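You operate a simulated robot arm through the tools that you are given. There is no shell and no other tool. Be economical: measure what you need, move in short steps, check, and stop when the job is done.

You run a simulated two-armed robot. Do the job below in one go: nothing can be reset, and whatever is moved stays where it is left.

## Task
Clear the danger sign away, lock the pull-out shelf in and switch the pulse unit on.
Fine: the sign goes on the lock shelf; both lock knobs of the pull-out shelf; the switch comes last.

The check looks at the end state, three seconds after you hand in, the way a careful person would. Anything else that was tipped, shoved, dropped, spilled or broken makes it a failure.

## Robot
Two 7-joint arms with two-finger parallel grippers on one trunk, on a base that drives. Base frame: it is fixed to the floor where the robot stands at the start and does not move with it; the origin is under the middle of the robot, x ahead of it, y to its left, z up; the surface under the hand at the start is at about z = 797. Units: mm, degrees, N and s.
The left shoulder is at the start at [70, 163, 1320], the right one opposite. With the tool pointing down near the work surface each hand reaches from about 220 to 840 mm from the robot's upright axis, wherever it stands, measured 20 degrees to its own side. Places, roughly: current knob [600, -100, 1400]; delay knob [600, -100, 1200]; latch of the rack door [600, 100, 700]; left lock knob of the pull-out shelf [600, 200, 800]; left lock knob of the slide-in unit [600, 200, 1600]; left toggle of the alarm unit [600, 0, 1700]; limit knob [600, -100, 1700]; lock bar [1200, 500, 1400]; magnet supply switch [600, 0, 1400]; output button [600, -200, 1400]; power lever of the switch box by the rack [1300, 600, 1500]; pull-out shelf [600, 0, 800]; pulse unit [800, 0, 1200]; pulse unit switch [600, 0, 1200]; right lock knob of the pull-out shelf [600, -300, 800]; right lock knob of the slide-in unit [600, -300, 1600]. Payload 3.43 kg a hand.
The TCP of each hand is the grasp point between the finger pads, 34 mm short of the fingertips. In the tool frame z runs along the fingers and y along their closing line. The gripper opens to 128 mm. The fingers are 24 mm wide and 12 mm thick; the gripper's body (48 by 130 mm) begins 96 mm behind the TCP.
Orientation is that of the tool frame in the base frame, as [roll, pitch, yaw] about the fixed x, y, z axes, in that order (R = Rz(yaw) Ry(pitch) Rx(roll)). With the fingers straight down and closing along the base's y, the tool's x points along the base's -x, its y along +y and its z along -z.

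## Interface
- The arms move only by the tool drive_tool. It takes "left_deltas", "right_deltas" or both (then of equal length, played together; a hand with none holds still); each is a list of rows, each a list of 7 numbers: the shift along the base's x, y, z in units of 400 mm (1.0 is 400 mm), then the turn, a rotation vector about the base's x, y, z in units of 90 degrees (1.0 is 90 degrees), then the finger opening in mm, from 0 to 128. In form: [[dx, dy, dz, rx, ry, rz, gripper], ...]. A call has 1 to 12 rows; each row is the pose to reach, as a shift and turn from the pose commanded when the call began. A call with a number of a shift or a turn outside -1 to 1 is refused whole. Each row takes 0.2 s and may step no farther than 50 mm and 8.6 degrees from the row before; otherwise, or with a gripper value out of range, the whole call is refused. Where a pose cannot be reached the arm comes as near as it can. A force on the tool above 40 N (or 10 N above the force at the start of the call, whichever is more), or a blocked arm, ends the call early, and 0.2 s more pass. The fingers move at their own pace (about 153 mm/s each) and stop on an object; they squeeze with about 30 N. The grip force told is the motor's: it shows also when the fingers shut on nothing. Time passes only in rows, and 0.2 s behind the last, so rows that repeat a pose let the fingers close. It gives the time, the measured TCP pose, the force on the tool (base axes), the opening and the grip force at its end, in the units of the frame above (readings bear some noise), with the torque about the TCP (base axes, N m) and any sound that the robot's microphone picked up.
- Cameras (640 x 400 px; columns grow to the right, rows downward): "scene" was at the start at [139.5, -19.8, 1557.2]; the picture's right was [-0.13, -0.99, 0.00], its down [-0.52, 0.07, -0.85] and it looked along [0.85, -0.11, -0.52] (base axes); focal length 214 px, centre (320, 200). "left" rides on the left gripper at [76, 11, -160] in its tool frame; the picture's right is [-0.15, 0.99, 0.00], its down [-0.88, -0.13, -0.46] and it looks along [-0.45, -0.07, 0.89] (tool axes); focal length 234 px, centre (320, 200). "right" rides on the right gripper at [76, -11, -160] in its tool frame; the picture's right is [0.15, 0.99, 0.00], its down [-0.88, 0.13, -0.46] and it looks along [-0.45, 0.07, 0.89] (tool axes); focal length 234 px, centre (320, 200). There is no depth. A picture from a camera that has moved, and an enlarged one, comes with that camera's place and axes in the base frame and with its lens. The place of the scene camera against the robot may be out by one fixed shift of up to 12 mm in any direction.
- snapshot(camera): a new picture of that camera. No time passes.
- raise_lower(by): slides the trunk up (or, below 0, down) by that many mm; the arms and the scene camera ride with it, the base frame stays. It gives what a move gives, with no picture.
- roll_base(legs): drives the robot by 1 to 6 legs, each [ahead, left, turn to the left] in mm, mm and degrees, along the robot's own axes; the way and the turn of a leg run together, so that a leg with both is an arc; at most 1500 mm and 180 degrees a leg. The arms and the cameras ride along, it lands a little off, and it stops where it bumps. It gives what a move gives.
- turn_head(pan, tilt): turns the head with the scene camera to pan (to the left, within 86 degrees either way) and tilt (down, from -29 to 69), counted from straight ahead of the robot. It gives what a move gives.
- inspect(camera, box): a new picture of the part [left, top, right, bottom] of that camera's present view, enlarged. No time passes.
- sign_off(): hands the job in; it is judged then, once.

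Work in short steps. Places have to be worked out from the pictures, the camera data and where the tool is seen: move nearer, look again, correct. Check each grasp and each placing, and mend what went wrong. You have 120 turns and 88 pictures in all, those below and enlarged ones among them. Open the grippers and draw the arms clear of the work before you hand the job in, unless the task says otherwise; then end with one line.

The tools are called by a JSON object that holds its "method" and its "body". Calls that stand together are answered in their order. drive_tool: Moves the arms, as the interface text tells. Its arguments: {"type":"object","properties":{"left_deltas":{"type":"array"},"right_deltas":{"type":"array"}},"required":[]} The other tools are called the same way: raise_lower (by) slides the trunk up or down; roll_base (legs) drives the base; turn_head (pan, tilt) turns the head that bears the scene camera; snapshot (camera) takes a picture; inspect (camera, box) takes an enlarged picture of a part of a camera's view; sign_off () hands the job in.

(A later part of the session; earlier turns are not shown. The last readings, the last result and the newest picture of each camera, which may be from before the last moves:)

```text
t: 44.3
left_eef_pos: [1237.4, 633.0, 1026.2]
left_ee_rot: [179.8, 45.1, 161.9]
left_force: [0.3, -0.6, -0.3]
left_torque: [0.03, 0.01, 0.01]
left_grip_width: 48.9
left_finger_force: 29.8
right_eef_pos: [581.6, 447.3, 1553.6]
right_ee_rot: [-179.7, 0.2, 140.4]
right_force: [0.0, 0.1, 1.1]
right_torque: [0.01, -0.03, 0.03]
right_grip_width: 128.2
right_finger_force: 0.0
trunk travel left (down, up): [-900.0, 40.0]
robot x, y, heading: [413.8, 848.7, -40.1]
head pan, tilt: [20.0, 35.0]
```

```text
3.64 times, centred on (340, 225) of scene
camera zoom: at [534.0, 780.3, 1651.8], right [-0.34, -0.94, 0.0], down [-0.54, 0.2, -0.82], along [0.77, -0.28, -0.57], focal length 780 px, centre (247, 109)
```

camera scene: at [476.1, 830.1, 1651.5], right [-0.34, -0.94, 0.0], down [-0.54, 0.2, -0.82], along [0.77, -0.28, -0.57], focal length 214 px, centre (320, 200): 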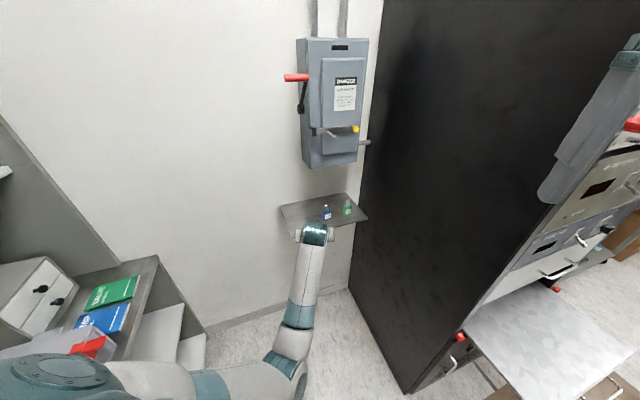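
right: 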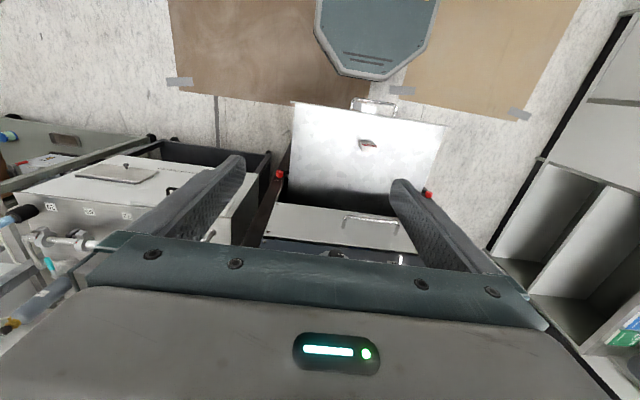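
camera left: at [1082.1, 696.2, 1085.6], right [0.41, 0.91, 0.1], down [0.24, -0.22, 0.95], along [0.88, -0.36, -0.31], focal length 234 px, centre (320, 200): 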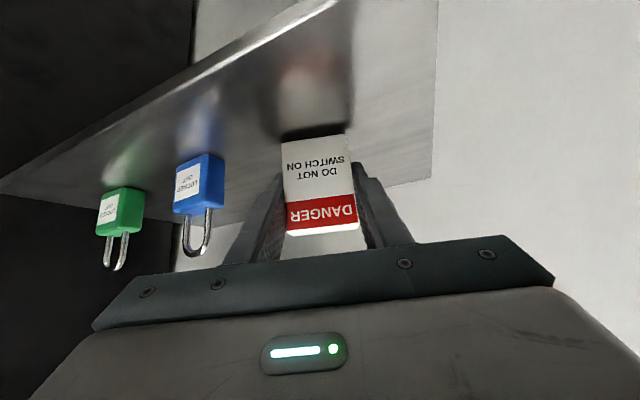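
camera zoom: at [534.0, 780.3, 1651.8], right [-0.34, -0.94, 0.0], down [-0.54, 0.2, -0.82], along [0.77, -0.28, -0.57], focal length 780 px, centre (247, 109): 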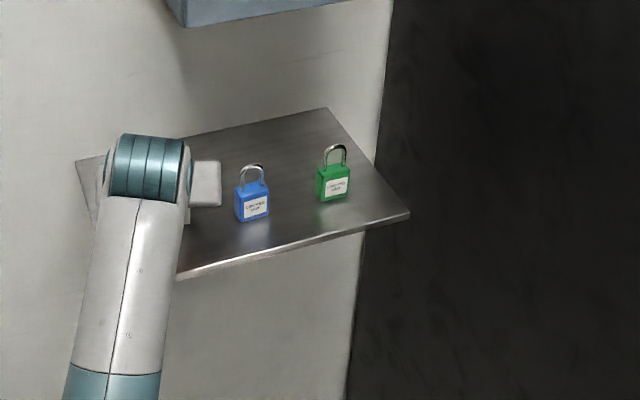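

Sign is clear of the padlocks and well inside the shelf. I lower 10 mm slowly and read the force.

{"method": "drive_tool", "body": {"left_deltas": [[0, 0, -0.0075, 0, 0, 0, 30], [0, 0, -0.015, 0, 0, 0, 30], [0, 0, -0.0225, 0, 0, 0, 30], [0, 0, -0.03, 0, 0, 0, 30]]}}

```text
t: 45.3
left_eef_pos: [1236.5, 632.5, 1019.4]
left_ee_rot: [179.9, 45.7, 161.8]
left_force: [3.0, -1.6, 26.6]
left_torque: [-0.11, 0.15, -0.09]
left_grip_width: 49.8
left_finger_force: 29.9
right_eef_pos: [578.3, 448.4, 1553.1]
right_ee_rot: [-179.8, 0.3, 140.5]
right_force: [0.4, -0.6, 0.1]
right_torque: [-0.01, 0.0, 0.0]
right_grip_width: 128.2
right_finger_force: 0.1
trunk travel left (down, up): [-900.0, 40.0]
robot x, y, heading: [413.9, 844.3, -39.6]
head pan, tilt: [20.0, 35.0]
```

Contact (27 N). I ease up 2 mm to relax, then open to 80 mm.

{"method": "drive_tool", "body": {"left_deltas": [[0, 0, 0.005, 0, 0, 0, 30], [0, 0, 0.005, 0, 0, 0, 30], [0, 0, 0.005, 0, 0, 0, 60], [0, 0, 0.005, 0, 0, 0, 84], [0, 0, 0.005, 0, 0, 0, 84]]}}

{"method": "snapshot", "body": {"camera": "left"}}

```text
t: 46.5
left_eef_pos: [1236.3, 631.3, 1013.5]
left_ee_rot: [179.8, 44.9, 161.6]
left_force: [-0.4, 0.2, 0.7]
left_torque: [-0.03, 0.02, 0.01]
left_grip_width: 83.2
left_finger_force: 0.0
right_eef_pos: [580.6, 445.1, 1551.2]
right_ee_rot: [-179.8, 0.2, 140.5]
right_force: [-0.8, -1.2, -0.7]
right_torque: [0.06, 0.0, -0.01]
right_grip_width: 128.1
right_finger_force: 0.1
trunk travel left (down, up): [-900.0, 40.0]
robot x, y, heading: [414.2, 853.7, -39.9]
head pan, tilt: [20.0, 35.0]
```

```text
56 pictures are left
camera left: at [1081.5, 695.4, 1073.1], right [0.41, 0.91, 0.11], down [0.25, -0.22, 0.94], along [0.88, -0.36, -0.31], focal length 234 px, centre (320, 200)
```

left: 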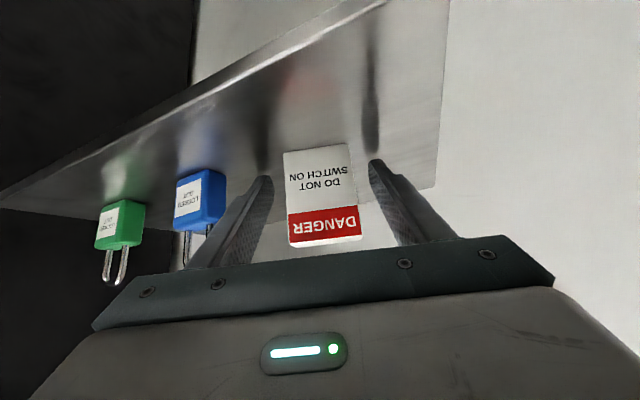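

Sign stands free on the shelf. I retract along the tool axis 160 mm.

{"method": "drive_tool", "body": {"left_deltas": [[-0.067, 0.022, 0.071, 0, 0, 0, 84], [-0.134, 0.044, 0.141, 0, 0, 0, 84], [-0.202, 0.065, 0.212, 0, 0, 0, 84], [-0.269, 0.087, 0.283, 0, 0, 0, 84]]}}

{"method": "snapshot", "body": {"camera": "left"}}

```text
t: 47.5
left_eef_pos: [1128.8, 667.2, 1126.5]
left_ee_rot: [179.7, 45.2, 161.9]
left_force: [-0.3, 0.1, 0.4]
left_torque: [-0.01, 0.0, -0.02]
left_grip_width: 83.9
left_finger_force: 0.1
right_eef_pos: [579.7, 448.0, 1552.4]
right_ee_rot: [-179.7, 0.2, 140.4]
right_force: [-0.1, 0.7, -0.4]
right_torque: [0.02, 0.02, 0.01]
right_grip_width: 128.1
right_finger_force: 0.1
trunk travel left (down, up): [-900.0, 40.0]
robot x, y, heading: [418.9, 851.0, -39.9]
head pan, tilt: [20.0, 35.0]
```

```text
55 pictures are left
camera left: at [974.8, 731.0, 1187.0], right [0.41, 0.91, 0.11], down [0.24, -0.22, 0.94], along [0.88, -0.36, -0.31], focal length 234 px, centre (320, 200)
```

left: 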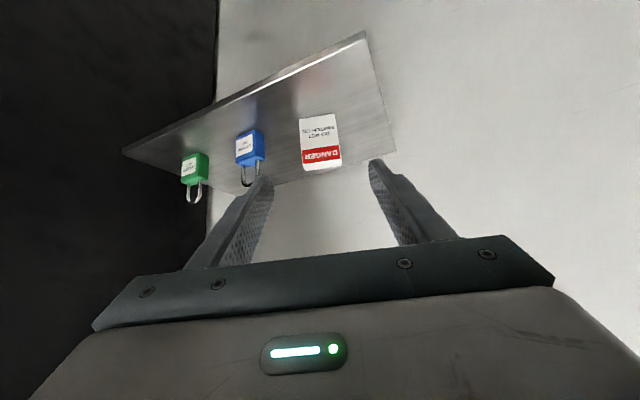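

The sign stands well. Now I retreat the base to the open floor and turn square to the rack.

{"method": "roll_base", "body": {"legs": [[-321, -269, 0], [0, 0, 40]]}}

{"method": "turn_head", "body": {"pan": -30, "tilt": 35}}

{"method": "snapshot", "body": {"camera": "scene"}}

```text
t: 51.9
left_eef_pos: [662.6, 1171.6, 1125.8]
left_ee_rot: [179.8, 45.0, -158.0]
left_force: [0.3, 0.5, 0.6]
left_torque: [-0.01, -0.02, 0.01]
left_grip_width: 84.0
left_finger_force: 0.1
right_eef_pos: [385.5, 650.2, 1552.4]
right_ee_rot: [-179.8, 0.2, -179.5]
right_force: [0.2, -0.2, 0.3]
right_torque: [0.03, -0.01, 0.01]
right_grip_width: 127.8
right_finger_force: 0.2
trunk travel left (down, up): [-900.0, 40.0]
robot x, y, heading: [-4.6, 851.6, 0.2]
head pan, tilt: [20.0, 35.0]
```

```text
t: 53.1
left_eef_pos: [663.5, 1173.1, 1126.1]
left_ee_rot: [179.9, 44.9, -158.0]
left_force: [-0.1, 0.3, -0.2]
left_torque: [-0.01, 0.0, -0.02]
left_grip_width: 84.1
left_finger_force: 0.0
right_eef_pos: [384.8, 651.2, 1553.0]
right_ee_rot: [-179.7, 0.2, -179.5]
right_force: [-0.1, 1.0, 1.0]
right_torque: [0.04, 0.0, -0.03]
right_grip_width: 127.9
right_finger_force: 0.0
trunk travel left (down, up): [-900.0, 40.0]
robot x, y, heading: [-1.9, 850.6, 0.3]
head pan, tilt: [-30.0, 35.0]
```

```text
54 pictures are left
camera scene: at [123.6, 797.9, 1651.6], right [-0.5, -0.87, 0.0], down [-0.5, 0.29, -0.82], along [0.71, -0.41, -0.57], focal length 214 px, centre (320, 200)
```

scene: 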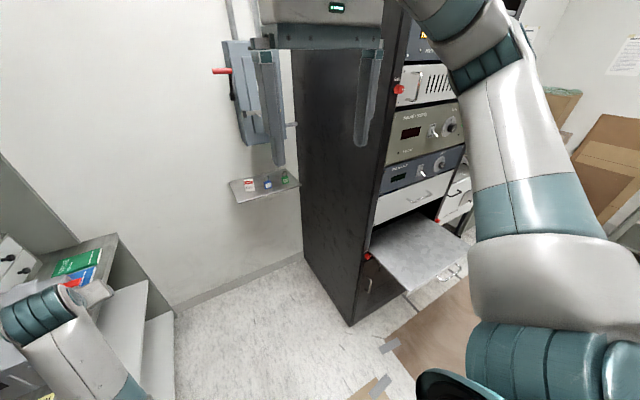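

Both hands are clear. I drive right to y ≈ 330 and back a bit.

{"method": "roll_base", "body": {"legs": [[0, -520, 0], [-60, 0, 0]]}}

```text
t: 56.7
left_eef_pos: [612.1, 656.0, 1120.4]
left_ee_rot: [179.8, 44.6, -158.0]
left_force: [0.6, -0.2, -0.4]
left_torque: [0.02, 0.05, 0.0]
left_grip_width: 83.8
left_finger_force: 0.1
right_eef_pos: [339.3, 133.2, 1548.7]
right_ee_rot: [-179.7, -0.1, -179.4]
right_force: [1.6, 0.2, 0.0]
right_torque: [-0.03, 0.11, -0.03]
right_grip_width: 127.9
right_finger_force: 0.1
trunk travel left (down, up): [-900.0, 40.0]
robot x, y, heading: [-61.3, 327.3, -0.0]
head pan, tilt: [-30.0, 35.0]
```

I lower the trunk 380 mm so the shoulders suit work at z ≈ 800, then view the shelf front and knobs.

{"method": "raise_lower", "body": {"by": -380}}

{"method": "turn_head", "body": {"pan": -25, "tilt": 25}}

{"method": "snapshot", "body": {"camera": "scene"}}

```text
t: 60.4
left_eef_pos: [605.5, 654.9, 747.3]
left_ee_rot: [179.9, 45.0, -157.9]
left_force: [0.3, -0.3, 0.0]
left_torque: [0.0, -0.01, -0.01]
left_grip_width: 84.1
left_finger_force: 0.1
right_eef_pos: [329.9, 132.0, 1172.7]
right_ee_rot: [-179.7, 0.2, -179.4]
right_force: [-0.3, 0.1, 0.0]
right_torque: [-0.04, 0.04, 0.04]
right_grip_width: 128.0
right_finger_force: 0.1
trunk travel left (down, up): [-520.0, 420.0]
robot x, y, heading: [-57.4, 330.5, 0.2]
head pan, tilt: [-30.0, 35.0]
```

```text
t: 61.1
left_eef_pos: [603.9, 655.6, 745.9]
left_ee_rot: [180.0, 45.0, -157.9]
left_force: [0.4, -0.1, 0.4]
left_torque: [-0.02, 0.03, 0.05]
left_grip_width: 84.0
left_finger_force: 0.1
right_eef_pos: [327.9, 133.7, 1172.2]
right_ee_rot: [-179.7, 0.2, -179.4]
right_force: [0.0, -0.3, 0.5]
right_torque: [-0.01, 0.03, 0.01]
right_grip_width: 127.9
right_finger_force: 0.0
trunk travel left (down, up): [-520.0, 420.0]
robot x, y, heading: [-58.2, 328.6, 0.3]
head pan, tilt: [-25.0, 25.0]
```

```text
53 pictures are left
camera scene: at [73.5, 284.2, 1287.3], right [-0.42, -0.91, 0.0], down [-0.38, 0.18, -0.91], along [0.82, -0.38, -0.42], focal length 214 px, centre (320, 200)
```

scene: 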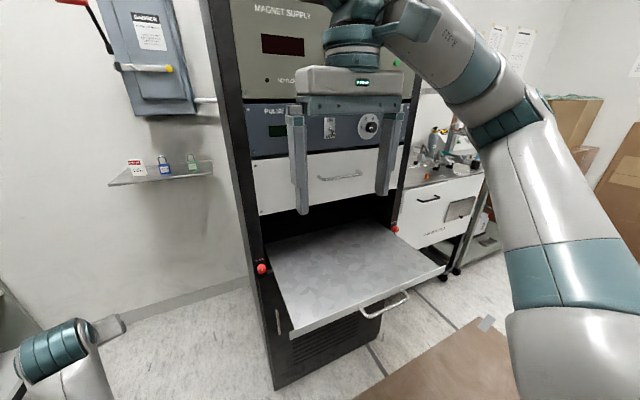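

{"method": "inspect", "body": {"camera": "scene", "box": [240, 200, 460, 345]}}

{"method": "inspect", "body": {"camera": "scene", "box": [245, 245, 305, 345]}}

```text
2.76 times, centred on (350, 272) of scene
camera zoom: at [73.5, 284.2, 1287.3], right [-0.42, -0.91, 0.0], down [-0.38, 0.18, -0.91], along [0.82, -0.38, -0.42], focal length 592 px, centre (237, 0)
```

zoom: 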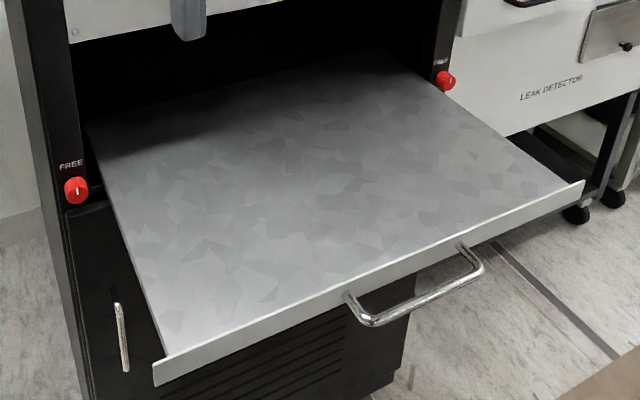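

```text
4.00 times, centred on (275, 295) of scene
camera zoom: at [73.5, 284.2, 1287.3], right [-0.42, -0.91, 0.0], down [-0.38, 0.18, -0.91], along [0.82, -0.38, -0.42], focal length 858 px, centre (500, -180)
```

zoom: 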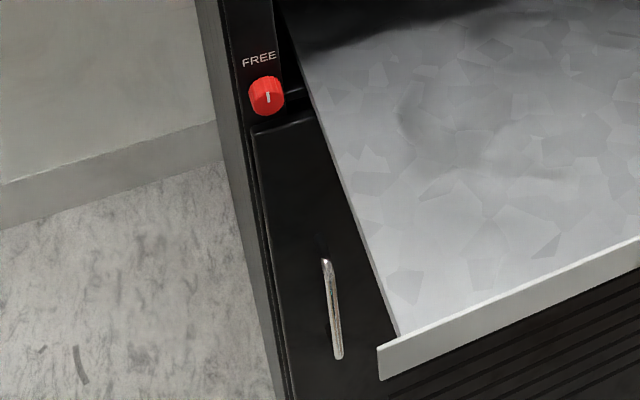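

The shelf's front flange is at x ≈ 393, z 768–798, y -314…210; knobs at roughly y 236/-276, z 835, both marked FREE at the top. I'll push the flange with both closed hands tilted 45°, with trunk near its start height. First raise the trunk 280 and tuck the left hand.

{"method": "raise_lower", "body": {"by": 280}}

{"method": "drive_tool", "body": {"left_deltas": [[-0.083, -0.05, 0.025, 0, 0, -0.04, 60], [-0.166, -0.1, 0.05, 0, 0, -0.08, 40], [-0.25, -0.15, 0.075, 0, 0, -0.12, 0], [-0.333, -0.21, 0.1, 0, 0, -0.163, 0], [-0.416, -0.26, 0.125, 0, 0, -0.203, 0], [-0.5, -0.317, 0.15, 0, 0, -0.244, 0]], "right_deltas": [[0, 0, 0, 0, -0.083, 0, 100], [0, 0, 0, 0, -0.166, 0, 60], [0, 0, 0, 0, -0.25, 0, 0], [0, 0, 0, 0, -0.333, 0, 0], [0, 0, 0, 0, -0.416, 0, 0], [0, 0, 0, 0, -0.5, 0, 0]]}}

```text
t: 63.9
left_eef_pos: [605.4, 654.6, 1026.8]
left_ee_rot: [179.9, 45.0, -157.9]
left_force: [0.6, 0.4, -0.1]
left_torque: [-0.01, 0.0, -0.04]
left_grip_width: 84.2
left_finger_force: 0.0
right_eef_pos: [328.7, 132.8, 1452.4]
right_ee_rot: [-179.7, 0.2, -179.4]
right_force: [-0.9, -0.1, -0.2]
right_torque: [-0.02, 0.0, -0.04]
right_grip_width: 127.7
right_finger_force: 0.1
trunk travel left (down, up): [-800.0, 140.0]
robot x, y, heading: [-60.9, 332.0, 0.1]
head pan, tilt: [-25.0, 25.0]
```

```text
t: 65.3
left_eef_pos: [478.0, 552.9, 1072.9]
left_ee_rot: [178.2, 46.0, 179.5]
left_force: [0.0, -0.8, 0.5]
left_torque: [-0.01, -0.01, 0.01]
left_grip_width: 0.0
left_finger_force: 30.2
left hand out of reach, approached as far as the arm can: row 5, 6
right_eef_pos: [326.1, 133.1, 1452.3]
right_ee_rot: [-179.1, 45.2, -179.1]
right_force: [-0.6, 0.3, -0.2]
right_torque: [-0.01, -0.01, 0.01]
right_grip_width: 0.0
right_finger_force: 29.9
trunk travel left (down, up): [-800.0, 140.0]
robot x, y, heading: [-61.4, 325.6, 0.4]
head pan, tilt: [-25.0, 25.0]
```

The left arm is near its fold limit, so I'll push with the right hand alone, beside the handle (y ≈ -150). Drive the base right to y ≈ 0.

{"method": "roll_base", "body": {"legs": [[0, -326, 0]]}}

{"method": "drive_tool", "body": {"right_deltas": [[-0.02, 0.02, -0.12, 0, 0, 0, 0], [-0.04, 0.03, -0.24, 0, 0, 0, 0], [-0.05, 0.04, -0.36, 0, 0, 0, 0], [-0.05, 0.05, -0.48, 0, 0, 0, 0], [-0.05, 0.06, -0.6, 0, 0, 0, 0], [-0.05, 0.07, -0.72, 0, 0, 0, 0], [-0.05, 0.08, -0.84, 0, 0, 0, 0], [-0.05, 0.09, -0.96, 0, 0, 0, 0]]}}

```text
t: 67.5
left_eef_pos: [477.5, 230.6, 1067.1]
left_ee_rot: [178.2, 45.6, 179.4]
left_force: [0.5, -0.2, 0.6]
left_torque: [0.03, -0.02, -0.01]
left_grip_width: 0.0
left_finger_force: 30.2
right_eef_pos: [328.9, -190.7, 1451.9]
right_ee_rot: [-179.0, 45.3, -179.0]
right_force: [-0.1, 0.1, -0.1]
right_torque: [-0.01, 0.04, 0.02]
right_grip_width: 0.0
right_finger_force: 29.8
trunk travel left (down, up): [-800.0, 140.0]
robot x, y, heading: [-58.9, 9.6, 0.3]
head pan, tilt: [-25.0, 25.0]
```

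```text
t: 69.3
left_eef_pos: [477.8, 227.7, 1068.5]
left_ee_rot: [177.8, 45.6, 179.1]
left_force: [0.4, -0.6, -0.3]
left_torque: [0.01, 0.0, 0.02]
left_grip_width: 0.0
left_finger_force: 29.9
right_eef_pos: [409.5, -76.1, 1016.8]
right_ee_rot: [-179.1, 45.1, -179.1]
right_force: [0.2, -0.8, -0.1]
right_torque: [0.03, -0.03, 0.05]
right_grip_width: 0.2
right_finger_force: 29.8
right hand out of reach, approached as far as the arm can: row 1, 2, 3, 4, 5, 6, 7, 8
trunk travel left (down, up): [-800.0, 140.0]
robot x, y, heading: [-60.8, 7.1, 0.1]
head pan, tilt: [-25.0, 25.0]
```

The arm folds out near the body again. I raise the trunk 130 mm for more vertical room and make a small move to learn the commanded pose.

{"method": "raise_lower", "body": {"by": 130}}

{"method": "drive_tool", "body": {"right_deltas": [[0, 0, -0.1, 0, 0, 0, 0], [0, 0, -0.2, 0, 0, 0, 0], [0, 0, -0.3, 0, 0, 0, 0], [0, 0, -0.4, 0, 0, 0, 0], [0, 0, -0.5, 0, 0, 0, 0]]}}

```text
t: 70.9
left_eef_pos: [477.8, 229.0, 1197.4]
left_ee_rot: [177.9, 45.6, 179.2]
left_force: [-0.7, 0.5, 0.3]
left_torque: [-0.03, 0.02, 0.03]
left_grip_width: 0.0
left_finger_force: 30.2
right_eef_pos: [410.1, -74.4, 1147.7]
right_ee_rot: [-179.0, 45.1, -178.9]
right_force: [-0.2, -0.7, 0.1]
right_torque: [0.0, 0.01, 0.01]
right_grip_width: 0.0
right_finger_force: 30.0
trunk travel left (down, up): [-930.0, 10.0]
robot x, y, heading: [-59.1, 5.9, 0.2]
head pan, tilt: [-25.0, 25.0]
```

```text
t: 72.1
left_eef_pos: [478.6, 228.1, 1197.0]
left_ee_rot: [177.9, 45.5, 179.2]
left_force: [0.5, 0.0, 0.1]
left_torque: [0.01, 0.02, 0.01]
left_grip_width: 0.0
left_finger_force: 29.6
right_eef_pos: [412.5, -69.1, 951.6]
right_ee_rot: [-178.6, 45.0, -179.1]
right_force: [-0.6, 0.6, 0.5]
right_torque: [-0.01, 0.0, 0.0]
right_grip_width: 0.2
right_finger_force: 30.3
right hand out of reach, approached as far as the arm can: row 5
trunk travel left (down, up): [-930.0, 10.0]
robot x, y, heading: [-57.2, 7.2, 0.2]
head pan, tilt: [-25.0, 25.0]
```

I try moving right/back at this height to see the freedom.

{"method": "drive_tool", "body": {"right_deltas": [[0, -0.1, 0, 0, 0, 0, 0], [0, -0.2, 0, 0, 0, 0, 0], [-0.1, -0.2, 0, 0, 0, 0, 0], [-0.18, -0.2, -0.05, 0, 0, 0, 0]]}}

{"method": "turn_head", "body": {"pan": -15, "tilt": 45}}

{"method": "snapshot", "body": {"camera": "scene"}}

```text
t: 73.1
left_eef_pos: [478.2, 228.5, 1197.8]
left_ee_rot: [178.0, 45.6, 179.3]
left_force: [0.1, 0.4, 0.4]
left_torque: [0.01, -0.01, -0.01]
left_grip_width: 0.0
left_finger_force: 30.1
right_eef_pos: [352.1, -87.6, 967.0]
right_ee_rot: [-177.0, 44.1, -179.1]
right_force: [0.2, 0.4, -0.4]
right_torque: [-0.04, 0.0, -0.01]
right_grip_width: 0.1
right_finger_force: 29.4
right hand out of reach, approached as far as the arm can: row 1, 2, 3, 4
trunk travel left (down, up): [-930.0, 10.0]
robot x, y, heading: [-61.6, 6.1, 0.2]
head pan, tilt: [-25.0, 25.0]
```

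```text
t: 73.9
left_eef_pos: [478.3, 228.3, 1199.1]
left_ee_rot: [177.9, 45.7, 179.2]
left_force: [-0.1, -0.9, 0.1]
left_torque: [-0.02, 0.0, -0.03]
left_grip_width: 0.3
left_finger_force: 29.7
right_eef_pos: [352.5, -89.1, 966.1]
right_ee_rot: [-177.2, 44.2, -179.1]
right_force: [-0.5, -0.1, 0.4]
right_torque: [0.0, 0.01, 0.02]
right_grip_width: 0.0
right_finger_force: 30.0
trunk travel left (down, up): [-930.0, 10.0]
robot x, y, heading: [-57.3, 4.4, 0.2]
head pan, tilt: [-15.0, 45.0]
```

```text
50 pictures are left
camera scene: at [70.0, -22.9, 1666.8], right [-0.26, -0.97, 0.0], down [-0.68, 0.18, -0.71], along [0.68, -0.18, -0.71], focal length 214 px, centre (320, 200)
```

scene: 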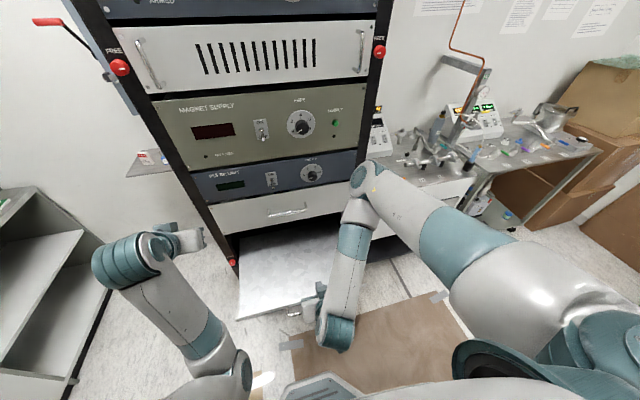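

The right elbow is forward with the forearm coming back, so the 45° tilt overstrains its wrist. A 20° tilt will do for pushing: I rotate back to 20° and then go down before the flange at y ≈ -150.

{"method": "drive_tool", "body": {"right_deltas": [[0, -0.03, 0, 0.0, 0.07, 0, 0], [-0.01, -0.06, 0, 0, 0.14, 0, 0], [-0.02, -0.1, 0, 0, 0.21, 0, 0], [-0.03, -0.15, 0, 0, 0.27, 0, 0], [-0.03, -0.15, -0.09, 0, 0.27, 0, 0], [-0.03, -0.15, -0.18, 0, 0.27, 0, 0], [-0.03, -0.15, -0.27, 0, 0.27, 0, 0]]}}

```text
t: 75.5
left_eef_pos: [478.3, 228.0, 1197.8]
left_ee_rot: [177.9, 45.6, 179.2]
left_force: [-0.7, -0.4, 0.2]
left_torque: [-0.01, 0.01, 0.03]
left_grip_width: 0.0
left_finger_force: 30.1
right_eef_pos: [339.5, -149.7, 858.5]
right_ee_rot: [-179.4, 20.9, -179.2]
right_force: [-0.4, 0.0, 0.5]
right_torque: [-0.01, -0.01, -0.01]
right_grip_width: 0.0
right_finger_force: 30.0
trunk travel left (down, up): [-930.0, 10.0]
robot x, y, heading: [-57.1, 7.6, 0.4]
head pan, tilt: [-15.0, 45.0]
```

Works well. I lower 45 mm more and view the contact geometry before pushing.

{"method": "drive_tool", "body": {"right_deltas": [[0, 0, -0.06, 0, 0, 0, 0], [0, 0, -0.115, 0, 0, 0, 0]]}}

{"method": "inspect", "body": {"camera": "scene", "box": [220, 220, 440, 360]}}

{"method": "snapshot", "body": {"camera": "right"}}

```text
t: 76.1
left_eef_pos: [478.8, 232.2, 1196.2]
left_ee_rot: [178.1, 45.4, 179.4]
left_force: [0.1, 0.1, -0.5]
left_torque: [-0.04, -0.01, -0.06]
left_grip_width: 0.0
left_finger_force: 30.0
right_eef_pos: [340.7, -145.2, 811.9]
right_ee_rot: [-179.0, 20.6, -179.2]
right_force: [-0.1, 0.2, 0.8]
right_torque: [-0.05, 0.02, -0.04]
right_grip_width: 0.1
right_finger_force: 30.1
trunk travel left (down, up): [-930.0, 10.0]
robot x, y, heading: [-62.2, 4.7, -0.1]
head pan, tilt: [-15.0, 45.0]
```

```text
2.86 times, centred on (330, 290) of scene
camera zoom: at [71.9, -18.6, 1666.6], right [-0.25, -0.97, 0.0], down [-0.68, 0.18, -0.71], along [0.68, -0.18, -0.71], focal length 613 px, centre (291, -57)
```

zoom: 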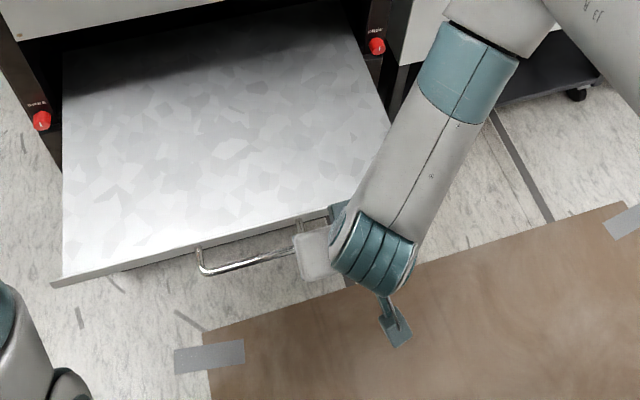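

```text
48 pictures are left
camera right: at [212.8, -156.1, 937.1], right [-0.14, 0.99, -0.07], down [0.66, 0.15, 0.73], along [0.73, 0.06, -0.68], focal length 234 px, centre (320, 200)
```

right: 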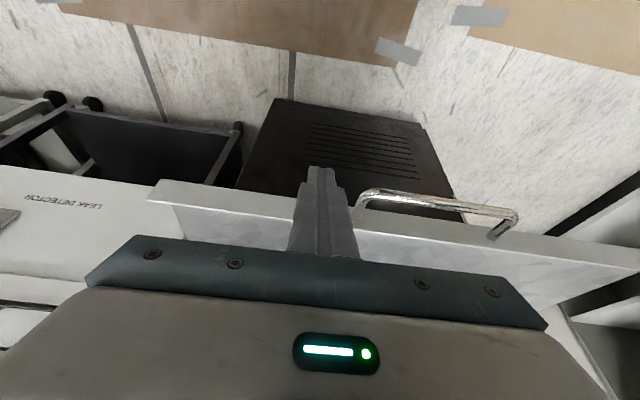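

Finger is beside the right handle leg. I shift 12 mm further right and start pushing forward, 130 mm first.

{"method": "drive_tool", "body": {"right_deltas": [[0.0, -0.03, 0, 0, 0, 0, 0], [0.04, -0.03, 0, 0, 0, 0, 0], [0.08, -0.03, 0, 0, 0, 0, 0], [0.12, -0.03, 0, 0, 0, 0, 0], [0.16, -0.03, 0, 0, 0, 0, 0], [0.2, -0.03, 0, 0, 0, 0, 0], [0.24, -0.03, 0, 0, 0, 0, 0], [0.28, -0.03, 0, 0, 0, 0, 0], [0.32, -0.03, 0, 0, 0, 0, 0]]}}

{"method": "inspect", "body": {"camera": "scene", "box": [200, 140, 480, 360]}}

```text
t: 78.1
left_eef_pos: [478.2, 229.2, 1198.0]
left_ee_rot: [177.8, 45.6, 179.2]
left_force: [-0.3, 0.9, -0.2]
left_torque: [-0.01, 0.01, 0.01]
left_grip_width: 0.0
left_finger_force: 29.9
right_eef_pos: [466.7, -160.5, 811.1]
right_ee_rot: [-179.4, 20.9, -179.2]
right_force: [0.5, 0.0, 1.3]
right_torque: [0.01, 0.03, 0.02]
right_grip_width: 0.1
right_finger_force: 30.0
right hand out of reach, approached as far as the arm can: row 1
trunk travel left (down, up): [-930.0, 10.0]
robot x, y, heading: [-59.1, 9.0, 0.1]
head pan, tilt: [-15.0, 45.0]
```

```text
1.82 times, centred on (340, 250) of scene
camera zoom: at [70.1, -22.7, 1666.8], right [-0.25, -0.97, 0.0], down [-0.68, 0.18, -0.71], along [0.68, -0.18, -0.71], focal length 390 px, centre (284, 109)
```

zoom: 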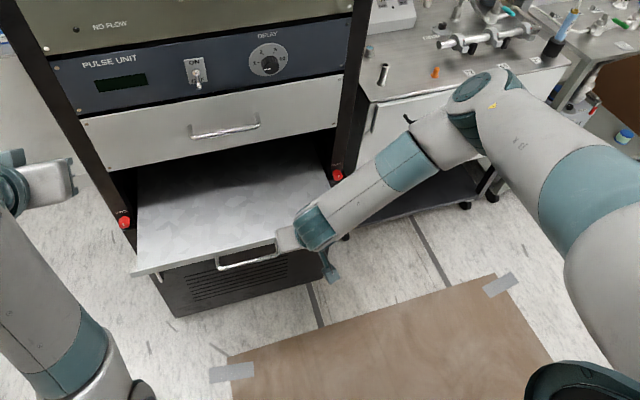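

The shelf slides in freely. I continue up to 120 mm more, letting the force limit stop it.

{"method": "drive_tool", "body": {"right_deltas": [[0.035, 0, 0, 0, 0, 0, 0], [0.07, 0, 0, 0, 0, 0, 0], [0.105, 0, 0, 0, 0, 0, 0], [0.14, 0, 0, 0, 0, 0, 0], [0.17, 0, 0, 0, 0, 0, 0], [0.2, 0, 0, 0, 0, 0, 0], [0.22, 0, 0, 0, 0, 0, 0], [0.24, 0, 0, 0, 0, 0, 0], [0.26, 0, 0, 0, 0, 0, 0], [0.28, 0, 0, 0, 0, 0, 0]]}}

{"method": "inspect", "body": {"camera": "scene", "box": [200, 140, 480, 360]}}

```text
t: 80.3
left_eef_pos: [478.9, 229.2, 1198.2]
left_ee_rot: [178.0, 45.7, 179.2]
left_force: [-0.2, 0.9, 0.0]
left_torque: [-0.01, 0.0, 0.0]
left_grip_width: 0.0
left_finger_force: 29.7
right_eef_pos: [578.2, -160.2, 810.3]
right_ee_rot: [-179.4, 20.8, -179.3]
right_force: [-0.2, 0.1, 0.4]
right_torque: [0.02, 0.01, 0.0]
right_grip_width: 0.4
right_finger_force: 29.6
trunk travel left (down, up): [-930.0, 10.0]
robot x, y, heading: [-58.5, 4.6, 0.4]
head pan, tilt: [-15.0, 45.0]
```

```text
1.82 times, centred on (340, 250) of scene
camera zoom: at [70.1, -22.5, 1666.7], right [-0.25, -0.97, 0.0], down [-0.68, 0.18, -0.71], along [0.68, -0.18, -0.71], focal length 390 px, centre (284, 109)
```

zoom: 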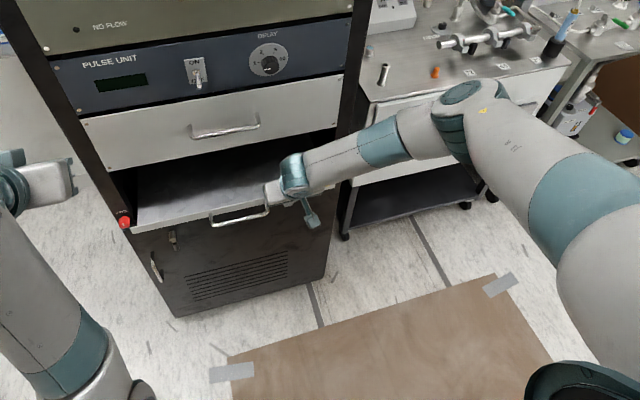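

The flange is now at x ≈ 601 with a little still to go. I continue in 6 mm steps.

{"method": "drive_tool", "body": {"right_deltas": [[0.015, 0, 0, 0, 0, 0, 0], [0.03, 0, 0, 0, 0, 0, 0], [0.045, 0, 0, 0, 0, 0, 0], [0.06, 0, 0, 0, 0, 0, 0], [0.075, 0, 0, 0, 0, 0, 0], [0.09, 0, 0, 0, 0, 0, 0], [0.105, 0, 0, 0, 0, 0, 0], [0.12, 0, 0, 0, 0, 0, 0]]}}

{"method": "inspect", "body": {"camera": "scene", "box": [200, 180, 400, 310]}}

```text
t: 82.1
left_eef_pos: [473.4, 228.1, 1198.5]
left_ee_rot: [177.9, 45.8, 179.2]
left_force: [0.1, 0.2, -0.6]
left_torque: [-0.01, 0.03, -0.01]
left_grip_width: 0.0
left_finger_force: 29.9
right_eef_pos: [621.6, -160.5, 811.5]
right_ee_rot: [-179.4, 20.5, -179.1]
right_force: [-23.7, -1.3, 4.6]
right_torque: [-0.06, 0.53, -0.04]
right_grip_width: 0.1
right_finger_force: 29.6
trunk travel left (down, up): [-930.0, 10.0]
robot x, y, heading: [-57.9, 4.7, 0.2]
head pan, tilt: [-15.0, 45.0]
```

```text
3.08 times, centred on (300, 245) of scene
camera zoom: at [65.5, -22.7, 1667.1], right [-0.26, -0.97, 0.0], down [-0.68, 0.18, -0.71], along [0.69, -0.18, -0.71], focal length 660 px, centre (382, 62)
```

zoom: 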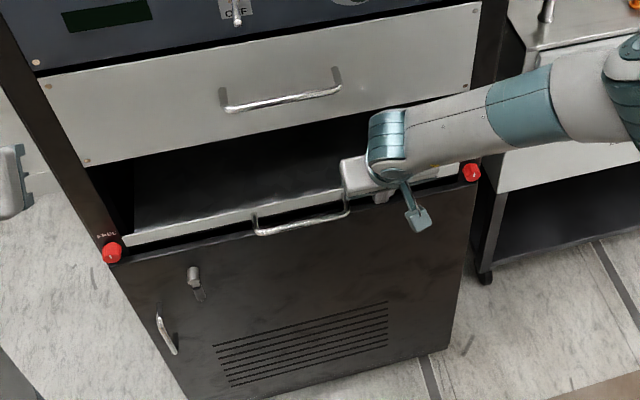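

Resisting with 24 N: the shelf seems at its stop. One more gentle nudge to confirm.

{"method": "drive_tool", "body": {"right_deltas": [[0.01, 0, 0, 0, 0, 0, 0], [0.02, 0, 0, 0, 0, 0, 0], [0.03, 0, 0, 0, 0, 0, 0]]}}

```text
t: 82.5
left_eef_pos: [475.5, 228.8, 1198.5]
left_ee_rot: [177.9, 45.7, 179.3]
left_force: [1.3, 0.7, -0.6]
left_torque: [0.01, -0.02, 0.02]
left_grip_width: 0.3
left_finger_force: 30.1
right_eef_pos: [621.2, -159.7, 808.2]
right_ee_rot: [-179.5, 20.0, -179.2]
right_force: [-16.7, -1.0, 7.5]
right_torque: [-0.06, 0.4, -0.05]
right_grip_width: 0.0
right_finger_force: 29.7
trunk travel left (down, up): [-930.0, 10.0]
robot x, y, heading: [-60.0, 9.3, 0.4]
head pan, tilt: [-15.0, 45.0]
stopped in row 2 (right hand): the force on the tool passed its limit at 44 N (the readings are from after the stop); the commanded pose is now the measured one
```

The shelf is fully home. I draw the right hand back 160 mm and look at both knobs.

{"method": "drive_tool", "body": {"right_deltas": [[-0.1, 0, 0, 0, 0, 0, 0], [-0.2, 0, 0, 0, 0, 0, 0], [-0.3, 0, 0.03, 0, 0, 0, 0], [-0.4, 0, 0.1, 0, 0, 0, 0]]}}

{"method": "inspect", "body": {"camera": "scene", "box": [210, 230, 270, 270]}}

{"method": "inspect", "body": {"camera": "scene", "box": [320, 200, 410, 260]}}

```text
t: 83.5
left_eef_pos: [476.0, 228.9, 1197.4]
left_ee_rot: [177.8, 45.7, 179.1]
left_force: [-0.5, 0.8, -0.3]
left_torque: [-0.02, -0.03, 0.03]
left_grip_width: 0.1
left_finger_force: 30.2
right_eef_pos: [464.0, -161.3, 848.2]
right_ee_rot: [-179.4, 20.3, -179.3]
right_force: [0.3, 0.3, -0.2]
right_torque: [0.03, 0.0, -0.01]
right_grip_width: 0.0
right_finger_force: 30.2
trunk travel left (down, up): [-930.0, 10.0]
robot x, y, heading: [-58.5, 7.0, 0.0]
head pan, tilt: [-15.0, 45.0]
```

```text
10.00 times, centred on (240, 250) of scene
camera zoom: at [67.3, -23.7, 1666.9], right [-0.26, -0.97, 0.0], down [-0.68, 0.18, -0.71], along [0.68, -0.18, -0.71], focal length 2145 px, centre (1120, -300)
```

zoom: 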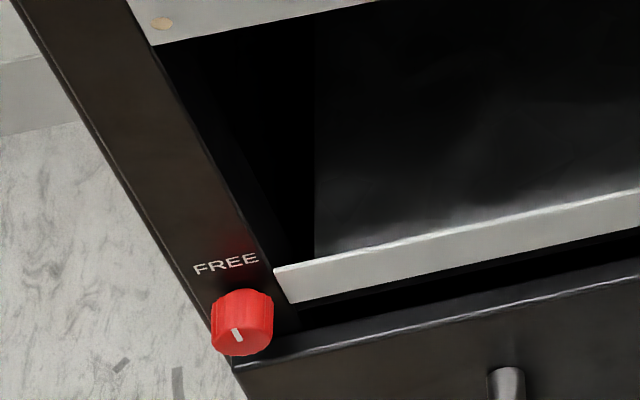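

```text
6.67 times, centred on (365, 230) of scene
camera zoom: at [67.3, -23.7, 1666.9], right [-0.26, -0.97, 0.0], down [-0.68, 0.18, -0.71], along [0.68, -0.18, -0.71], focal length 1430 px, centre (20, 0)
```

zoom: 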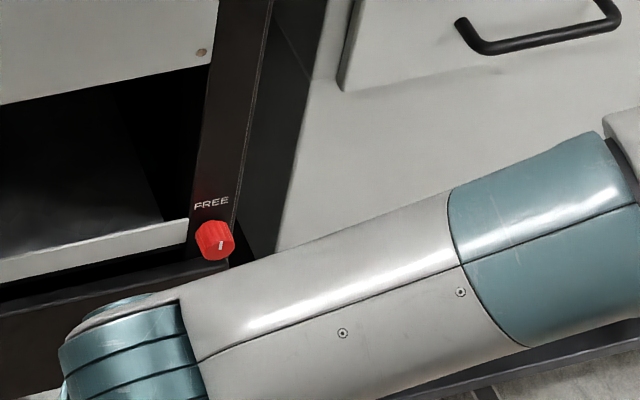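

Both knobs point up at FREE; the LOCK mark isn't visible yet. I turn the left hand horizontal and raise the right hand so the trunk can come down.

{"method": "drive_tool", "body": {"left_deltas": [[0, 0, 0, 0, -0.0833, 0, 40], [0, 0, 0, 0, -0.1667, 0, 60], [0, 0, 0, 0, -0.25, 0, 60], [0, 0, 0, 0, -0.3333, 0, 60], [0, 0, 0, 0, -0.4167, 0, 60], [0, 0, 0, 0, -0.5, 0, 60], [0, 0, 0, 0, -0.5, 0, 60], [0, 0, 0, 0, -0.5, 0, 60]], "right_deltas": [[0, 0, 0.1, 0, 0, 0, 0], [0, 0, 0.2, 0, 0, 0, 0], [0, 0, 0.3, 0, 0, 0, 0], [0, 0, 0.4, 0, 0, 0, 0], [0, 0, 0.5, 0, 0, 0, 0], [0, 0, 0.6, 0, 0, 0, 0], [0, 0, 0.7, 0, 0, 0, 0], [0, 0, 0.8, 0, 0, 0, 0]]}}

```text
t: 85.3
left_eef_pos: [476.3, 228.7, 1198.5]
left_ee_rot: [37.1, 89.1, 38.5]
left_force: [-0.7, 0.1, -0.4]
left_torque: [-0.02, 0.0, -0.03]
left_grip_width: 60.0
left_finger_force: 0.1
left hand out of reach, approached as far as the arm can: row 1, 2, 3, 4
right_eef_pos: [464.3, -158.8, 1168.0]
right_ee_rot: [-179.4, 20.1, -179.3]
right_force: [0.5, 0.1, 0.0]
right_torque: [0.02, 0.01, -0.02]
right_grip_width: 0.2
right_finger_force: 30.2
trunk travel left (down, up): [-930.0, 10.0]
robot x, y, heading: [-58.9, 8.4, 0.2]
head pan, tilt: [-15.0, 45.0]
```

Left hand is horizontal. I lower the trunk 340 mm so the left hand comes to knob height, then look through its camera.

{"method": "raise_lower", "body": {"by": -340}}

{"method": "snapshot", "body": {"camera": "left"}}

{"method": "snapshot", "body": {"camera": "scene"}}

```text
t: 88.7
left_eef_pos: [476.7, 230.1, 857.6]
left_ee_rot: [40.1, 89.0, 41.7]
left_force: [0.4, 0.1, 0.4]
left_torque: [0.04, 0.0, -0.02]
left_grip_width: 60.1
left_finger_force: 0.0
right_eef_pos: [465.1, -158.8, 828.8]
right_ee_rot: [-179.4, 20.2, -179.3]
right_force: [0.8, 0.3, 0.0]
right_torque: [0.02, -0.02, -0.01]
right_grip_width: 0.2
right_finger_force: 29.6
trunk travel left (down, up): [-590.0, 350.0]
robot x, y, heading: [-62.1, 8.7, 0.3]
head pan, tilt: [-15.0, 45.0]
```

```text
42 pictures are left
camera left: at [317.4, 238.1, 781.2], right [-0.03, 0.99, 0.16], down [-0.46, -0.15, 0.87], along [0.89, -0.05, 0.46], focal length 234 px, centre (320, 200)
```

left: 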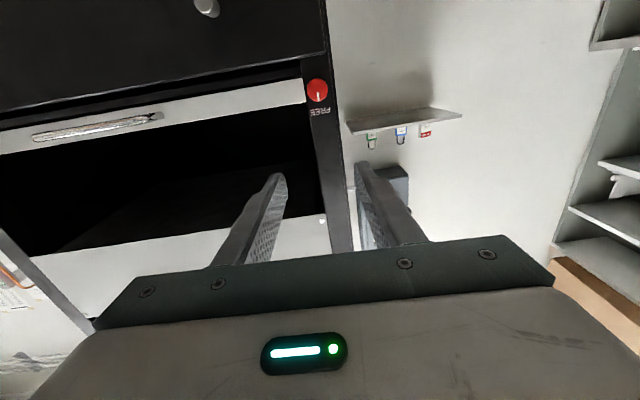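

```text
41 pictures are left
camera scene: at [68.9, -22.7, 1326.8], right [-0.26, -0.97, 0.0], down [-0.68, 0.18, -0.71], along [0.68, -0.18, -0.71], focal length 214 px, centre (320, 200)
```

scene: 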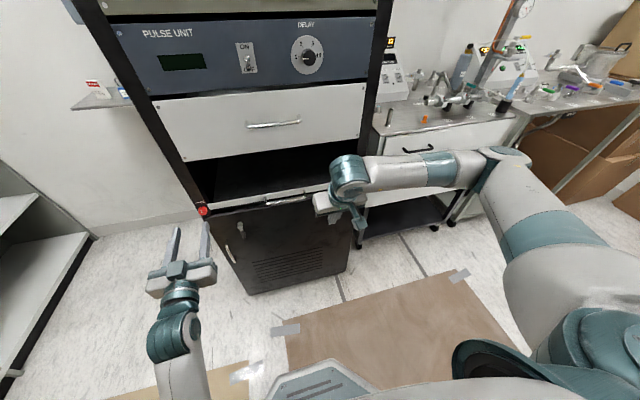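

By triangulation the left knob is at about [635, 237, 795] and the right at [635, -325, 797]. I zoom in on the knob for the marks.

{"method": "inspect", "body": {"camera": "left", "box": [280, 60, 360, 130]}}

```text
5.71 times, centred on (320, 95) of left
camera zoom: at [317.4, 238.1, 781.2], right [-0.03, 0.99, 0.16], down [-0.46, -0.15, 0.87], along [0.89, -0.05, 0.46], focal length 1338 px, centre (320, 800)
```

zoom: 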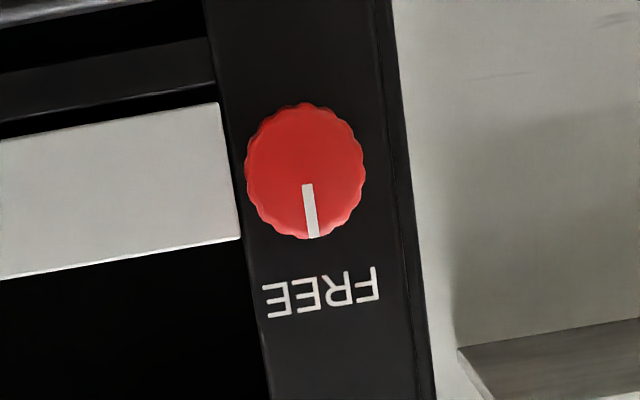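

There is no LOCK mark here, but the slide-in unit's knobs looked turned horizontal; I look at those to learn the locked direction.

{"method": "turn_head", "body": {"pan": 0, "tilt": -15}}

{"method": "snapshot", "body": {"camera": "scene"}}

```text
t: 90.0
left_eef_pos: [477.0, 229.0, 857.9]
left_ee_rot: [40.4, 89.1, 41.8]
left_force: [0.4, 0.7, -0.4]
left_torque: [-0.03, -0.01, 0.01]
left_grip_width: 60.1
left_finger_force: 0.1
right_eef_pos: [466.1, -159.9, 828.1]
right_ee_rot: [-179.4, 20.2, -179.3]
right_force: [-0.1, -0.2, 0.3]
right_torque: [-0.01, 0.03, -0.02]
right_grip_width: 0.0
right_finger_force: 30.0
trunk travel left (down, up): [-590.0, 350.0]
robot x, y, heading: [-58.9, 4.3, 0.3]
head pan, tilt: [0.0, -15.0]
```

```text
39 pictures are left
camera scene: at [70.9, -1.7, 1420.1], right [0.0, -1.0, 0.0], down [0.26, 0.0, -0.97], along [0.97, 0.0, 0.26], focal length 214 px, centre (320, 200)
```

scene: 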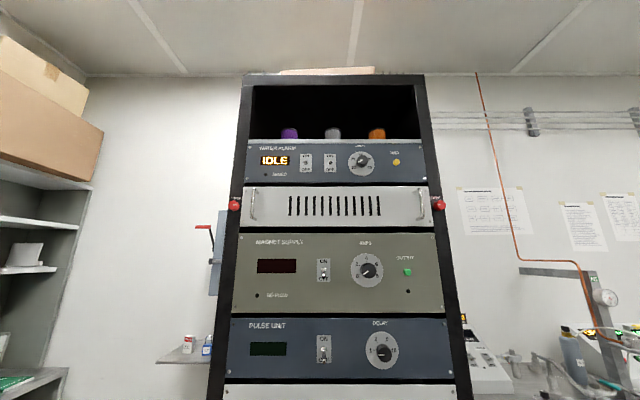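

{"method": "inspect", "body": {"camera": "scene", "box": [220, 190, 250, 220]}}

{"method": "inspect", "body": {"camera": "scene", "box": [424, 190, 454, 220]}}

{"method": "inspect", "body": {"camera": "scene", "box": [240, 310, 420, 400]}}

```text
13.33 times, centred on (235, 205) of scene
camera zoom: at [70.9, -1.7, 1420.1], right [0.0, -1.0, 0.0], down [0.26, 0.0, -0.97], along [0.97, 0.0, 0.26], focal length 2860 px, centre (1453, 133)
```

zoom: 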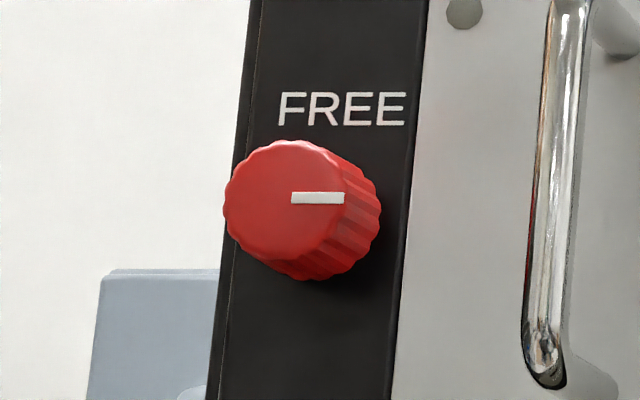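

```text
13.33 times, centred on (439, 205) of scene
camera zoom: at [70.9, -1.7, 1420.1], right [0.0, -1.0, 0.0], down [0.26, 0.0, -0.97], along [0.97, 0.0, 0.26], focal length 2860 px, centre (-1267, 133)
```

zoom: 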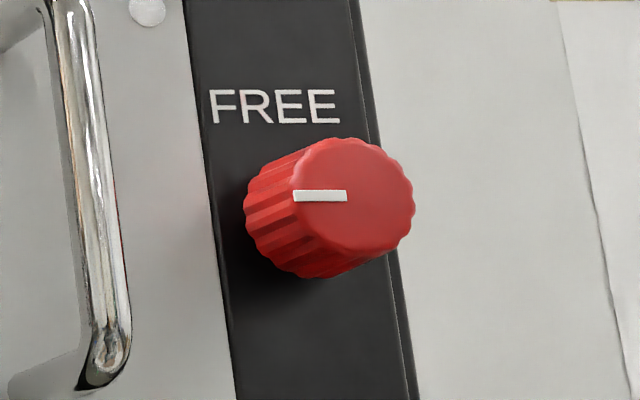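

```text
3.56 times, centred on (330, 355) of scene
camera zoom: at [70.9, -1.7, 1420.1], right [0.0, -1.0, 0.0], down [0.26, 0.0, -0.97], along [0.97, 0.0, 0.26], focal length 763 px, centre (284, -351)
```

zoom: 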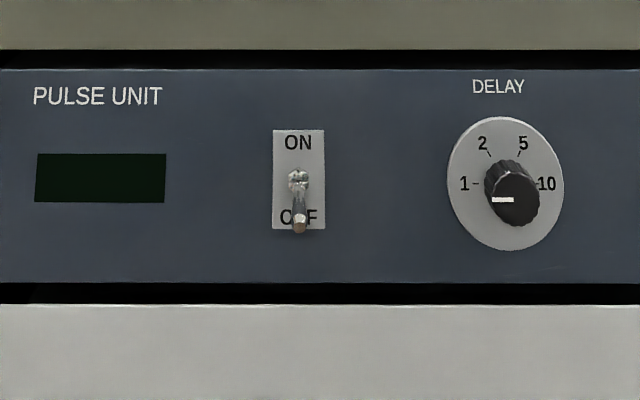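

The locked slide-in knobs point inward (left one clockwise, right one counter-clockwise). So the left knob needs +90° about x, the right -90°. I bring the left hand to [565, 237, 795] before the left knob.

{"method": "drive_tool", "body": {"left_deltas": [[0.04, 0.01, -0.08, 0, 0, 0, 60], [0.1, 0.02, -0.157, 0, 0, 0, 60], [0.16, 0.02, -0.157, 0, 0, 0, 60], [0.22, 0.02, -0.157, 0, 0, 0, 60]]}}

{"method": "snapshot", "body": {"camera": "left"}}

```text
t: 91.0
left_eef_pos: [567.1, 236.9, 794.7]
left_ee_rot: [44.6, 89.2, 46.1]
left_force: [-0.6, 0.1, -0.3]
left_torque: [-0.02, -0.02, 0.01]
left_grip_width: 60.1
left_finger_force: 0.0
right_eef_pos: [465.9, -159.6, 828.4]
right_ee_rot: [-179.4, 20.2, -179.2]
right_force: [-0.5, -0.6, 0.7]
right_torque: [-0.02, 0.03, -0.02]
right_grip_width: 0.1
right_finger_force: 30.3
trunk travel left (down, up): [-590.0, 350.0]
robot x, y, heading: [-55.0, 3.1, 0.3]
head pan, tilt: [0.0, -15.0]
```

```text
35 pictures are left
camera left: at [406.2, 246.3, 718.2], right [-0.03, 0.99, 0.16], down [-0.46, -0.15, 0.87], along [0.89, -0.05, 0.46], focal length 234 px, centre (320, 200)
```

left: 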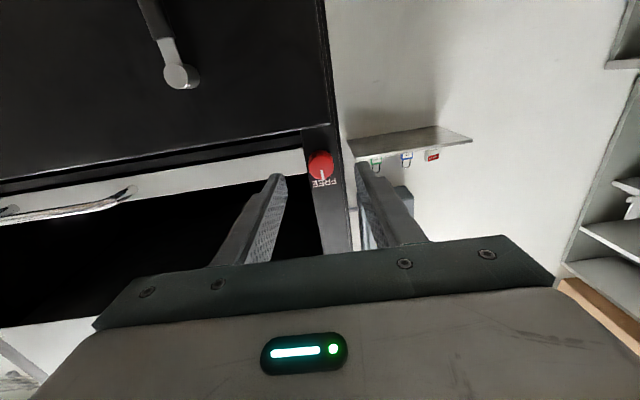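

Triangulation puts the knob's face at [635, 240, 796]. I advance 48 mm so the fingertips straddle it, then close.

{"method": "drive_tool", "body": {"left_deltas": [[0.04, 0.007, 0.002, 0, 0, 0, 60], [0.08, 0.007, 0.003, 0, 0, 0, 60], [0.12, 0.007, 0.003, 0, 0, 0, 60], [0.12, 0.007, 0.003, 0, 0, 0, 30], [0.12, 0.007, 0.003, 0, 0, 0, 10], [0.12, 0.007, 0.003, 0, 0, 0, 10], [0.12, 0.007, 0.003, 0, 0, 0, 10]]}}

{"method": "inspect", "body": {"camera": "left", "box": [240, 120, 400, 220]}}

```text
t: 92.1
left_eef_pos: [609.1, 240.0, 796.1]
left_ee_rot: [18.3, 89.2, 19.6]
left_force: [-10.1, 8.0, 5.7]
left_torque: [0.08, -0.13, -0.15]
left_grip_width: 26.3
left_finger_force: 14.6
right_eef_pos: [463.9, -159.0, 828.5]
right_ee_rot: [-179.1, 20.3, -179.2]
right_force: [0.5, 0.2, 0.8]
right_torque: [-0.05, 0.04, 0.0]
right_grip_width: 0.0
right_finger_force: 29.8
trunk travel left (down, up): [-590.0, 350.0]
robot x, y, heading: [-66.8, 6.6, 0.2]
head pan, tilt: [0.0, -15.0]
stopped in row 5 (left hand): the force on the tool passed its limit at 49 N (the readings are from after the stop); the commanded pose is now the measured one
```

```text
4.00 times, centred on (320, 170) of left
camera zoom: at [450.4, 248.7, 719.6], right [-0.02, 0.99, 0.15], down [-0.46, -0.14, 0.87], along [0.89, -0.05, 0.46], focal length 937 px, centre (320, 320)
```

zoom: 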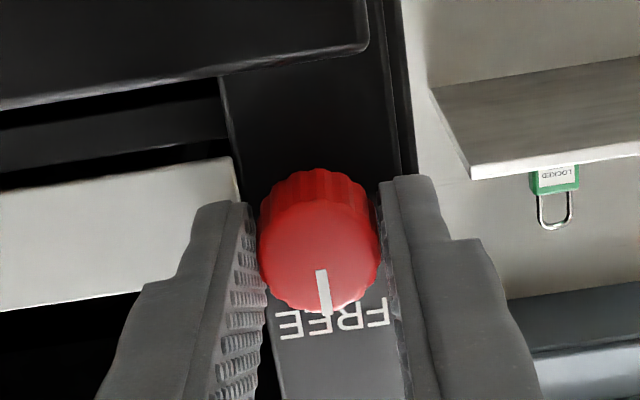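

Tips touched the panel; the fingers are round the 26 mm knob. I back off 3 mm, close fully, and turn in two stages, +45° first.

{"method": "drive_tool", "body": {"left_deltas": [[-0.008, 0, 0, 0, 0, 0, 10], [-0.008, 0, 0, 0, 0, 0, 10], [-0.008, 0, 0, 0.09, 0, 0, 10], [-0.008, 0, 0, 0.18, 0, 0, 10], [-0.008, 0, 0, 0.27, 0, 0, 10], [-0.008, 0, 0, 0.36, 0, 0, 10], [-0.008, 0, 0, 0.45, 0, 0, 10]]}}

{"method": "inspect", "body": {"camera": "left", "box": [240, 120, 400, 220]}}

```text
t: 93.1
left_eef_pos: [609.3, 238.8, 796.3]
left_ee_rot: [86.3, 74.9, 87.8]
left_force: [3.9, 6.2, -0.1]
left_torque: [0.04, 0.02, -0.76]
left_grip_width: 25.8
left_finger_force: 45.0
right_eef_pos: [464.4, -160.2, 826.3]
right_ee_rot: [-179.4, 20.2, -179.4]
right_force: [-0.6, 0.3, -0.4]
right_torque: [0.06, -0.02, 0.02]
right_grip_width: 0.1
right_finger_force: 30.2
trunk travel left (down, up): [-590.0, 350.0]
robot x, y, heading: [-63.5, 7.5, 0.2]
head pan, tilt: [0.0, -15.0]
stopped in row 5 (left hand): the force on the tool passed its limit at 41 N (the readings are from after the stop); the commanded pose is now the measured one
```

```text
4.00 times, centred on (320, 170) of left
camera zoom: at [450.1, 267.1, 724.2], right [-0.03, 0.92, 0.4], down [-0.46, -0.36, 0.81], along [0.89, -0.16, 0.43], focal length 937 px, centre (320, 320)
```

zoom: 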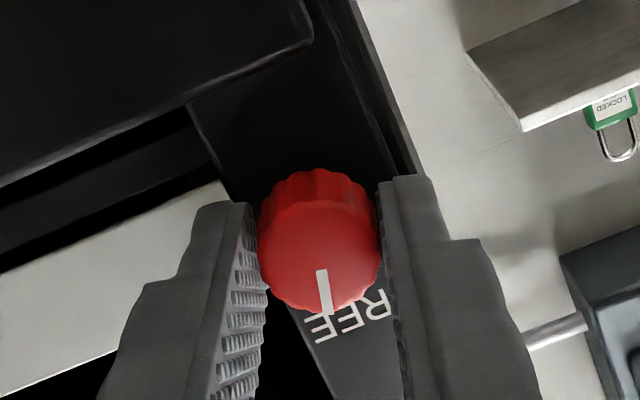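

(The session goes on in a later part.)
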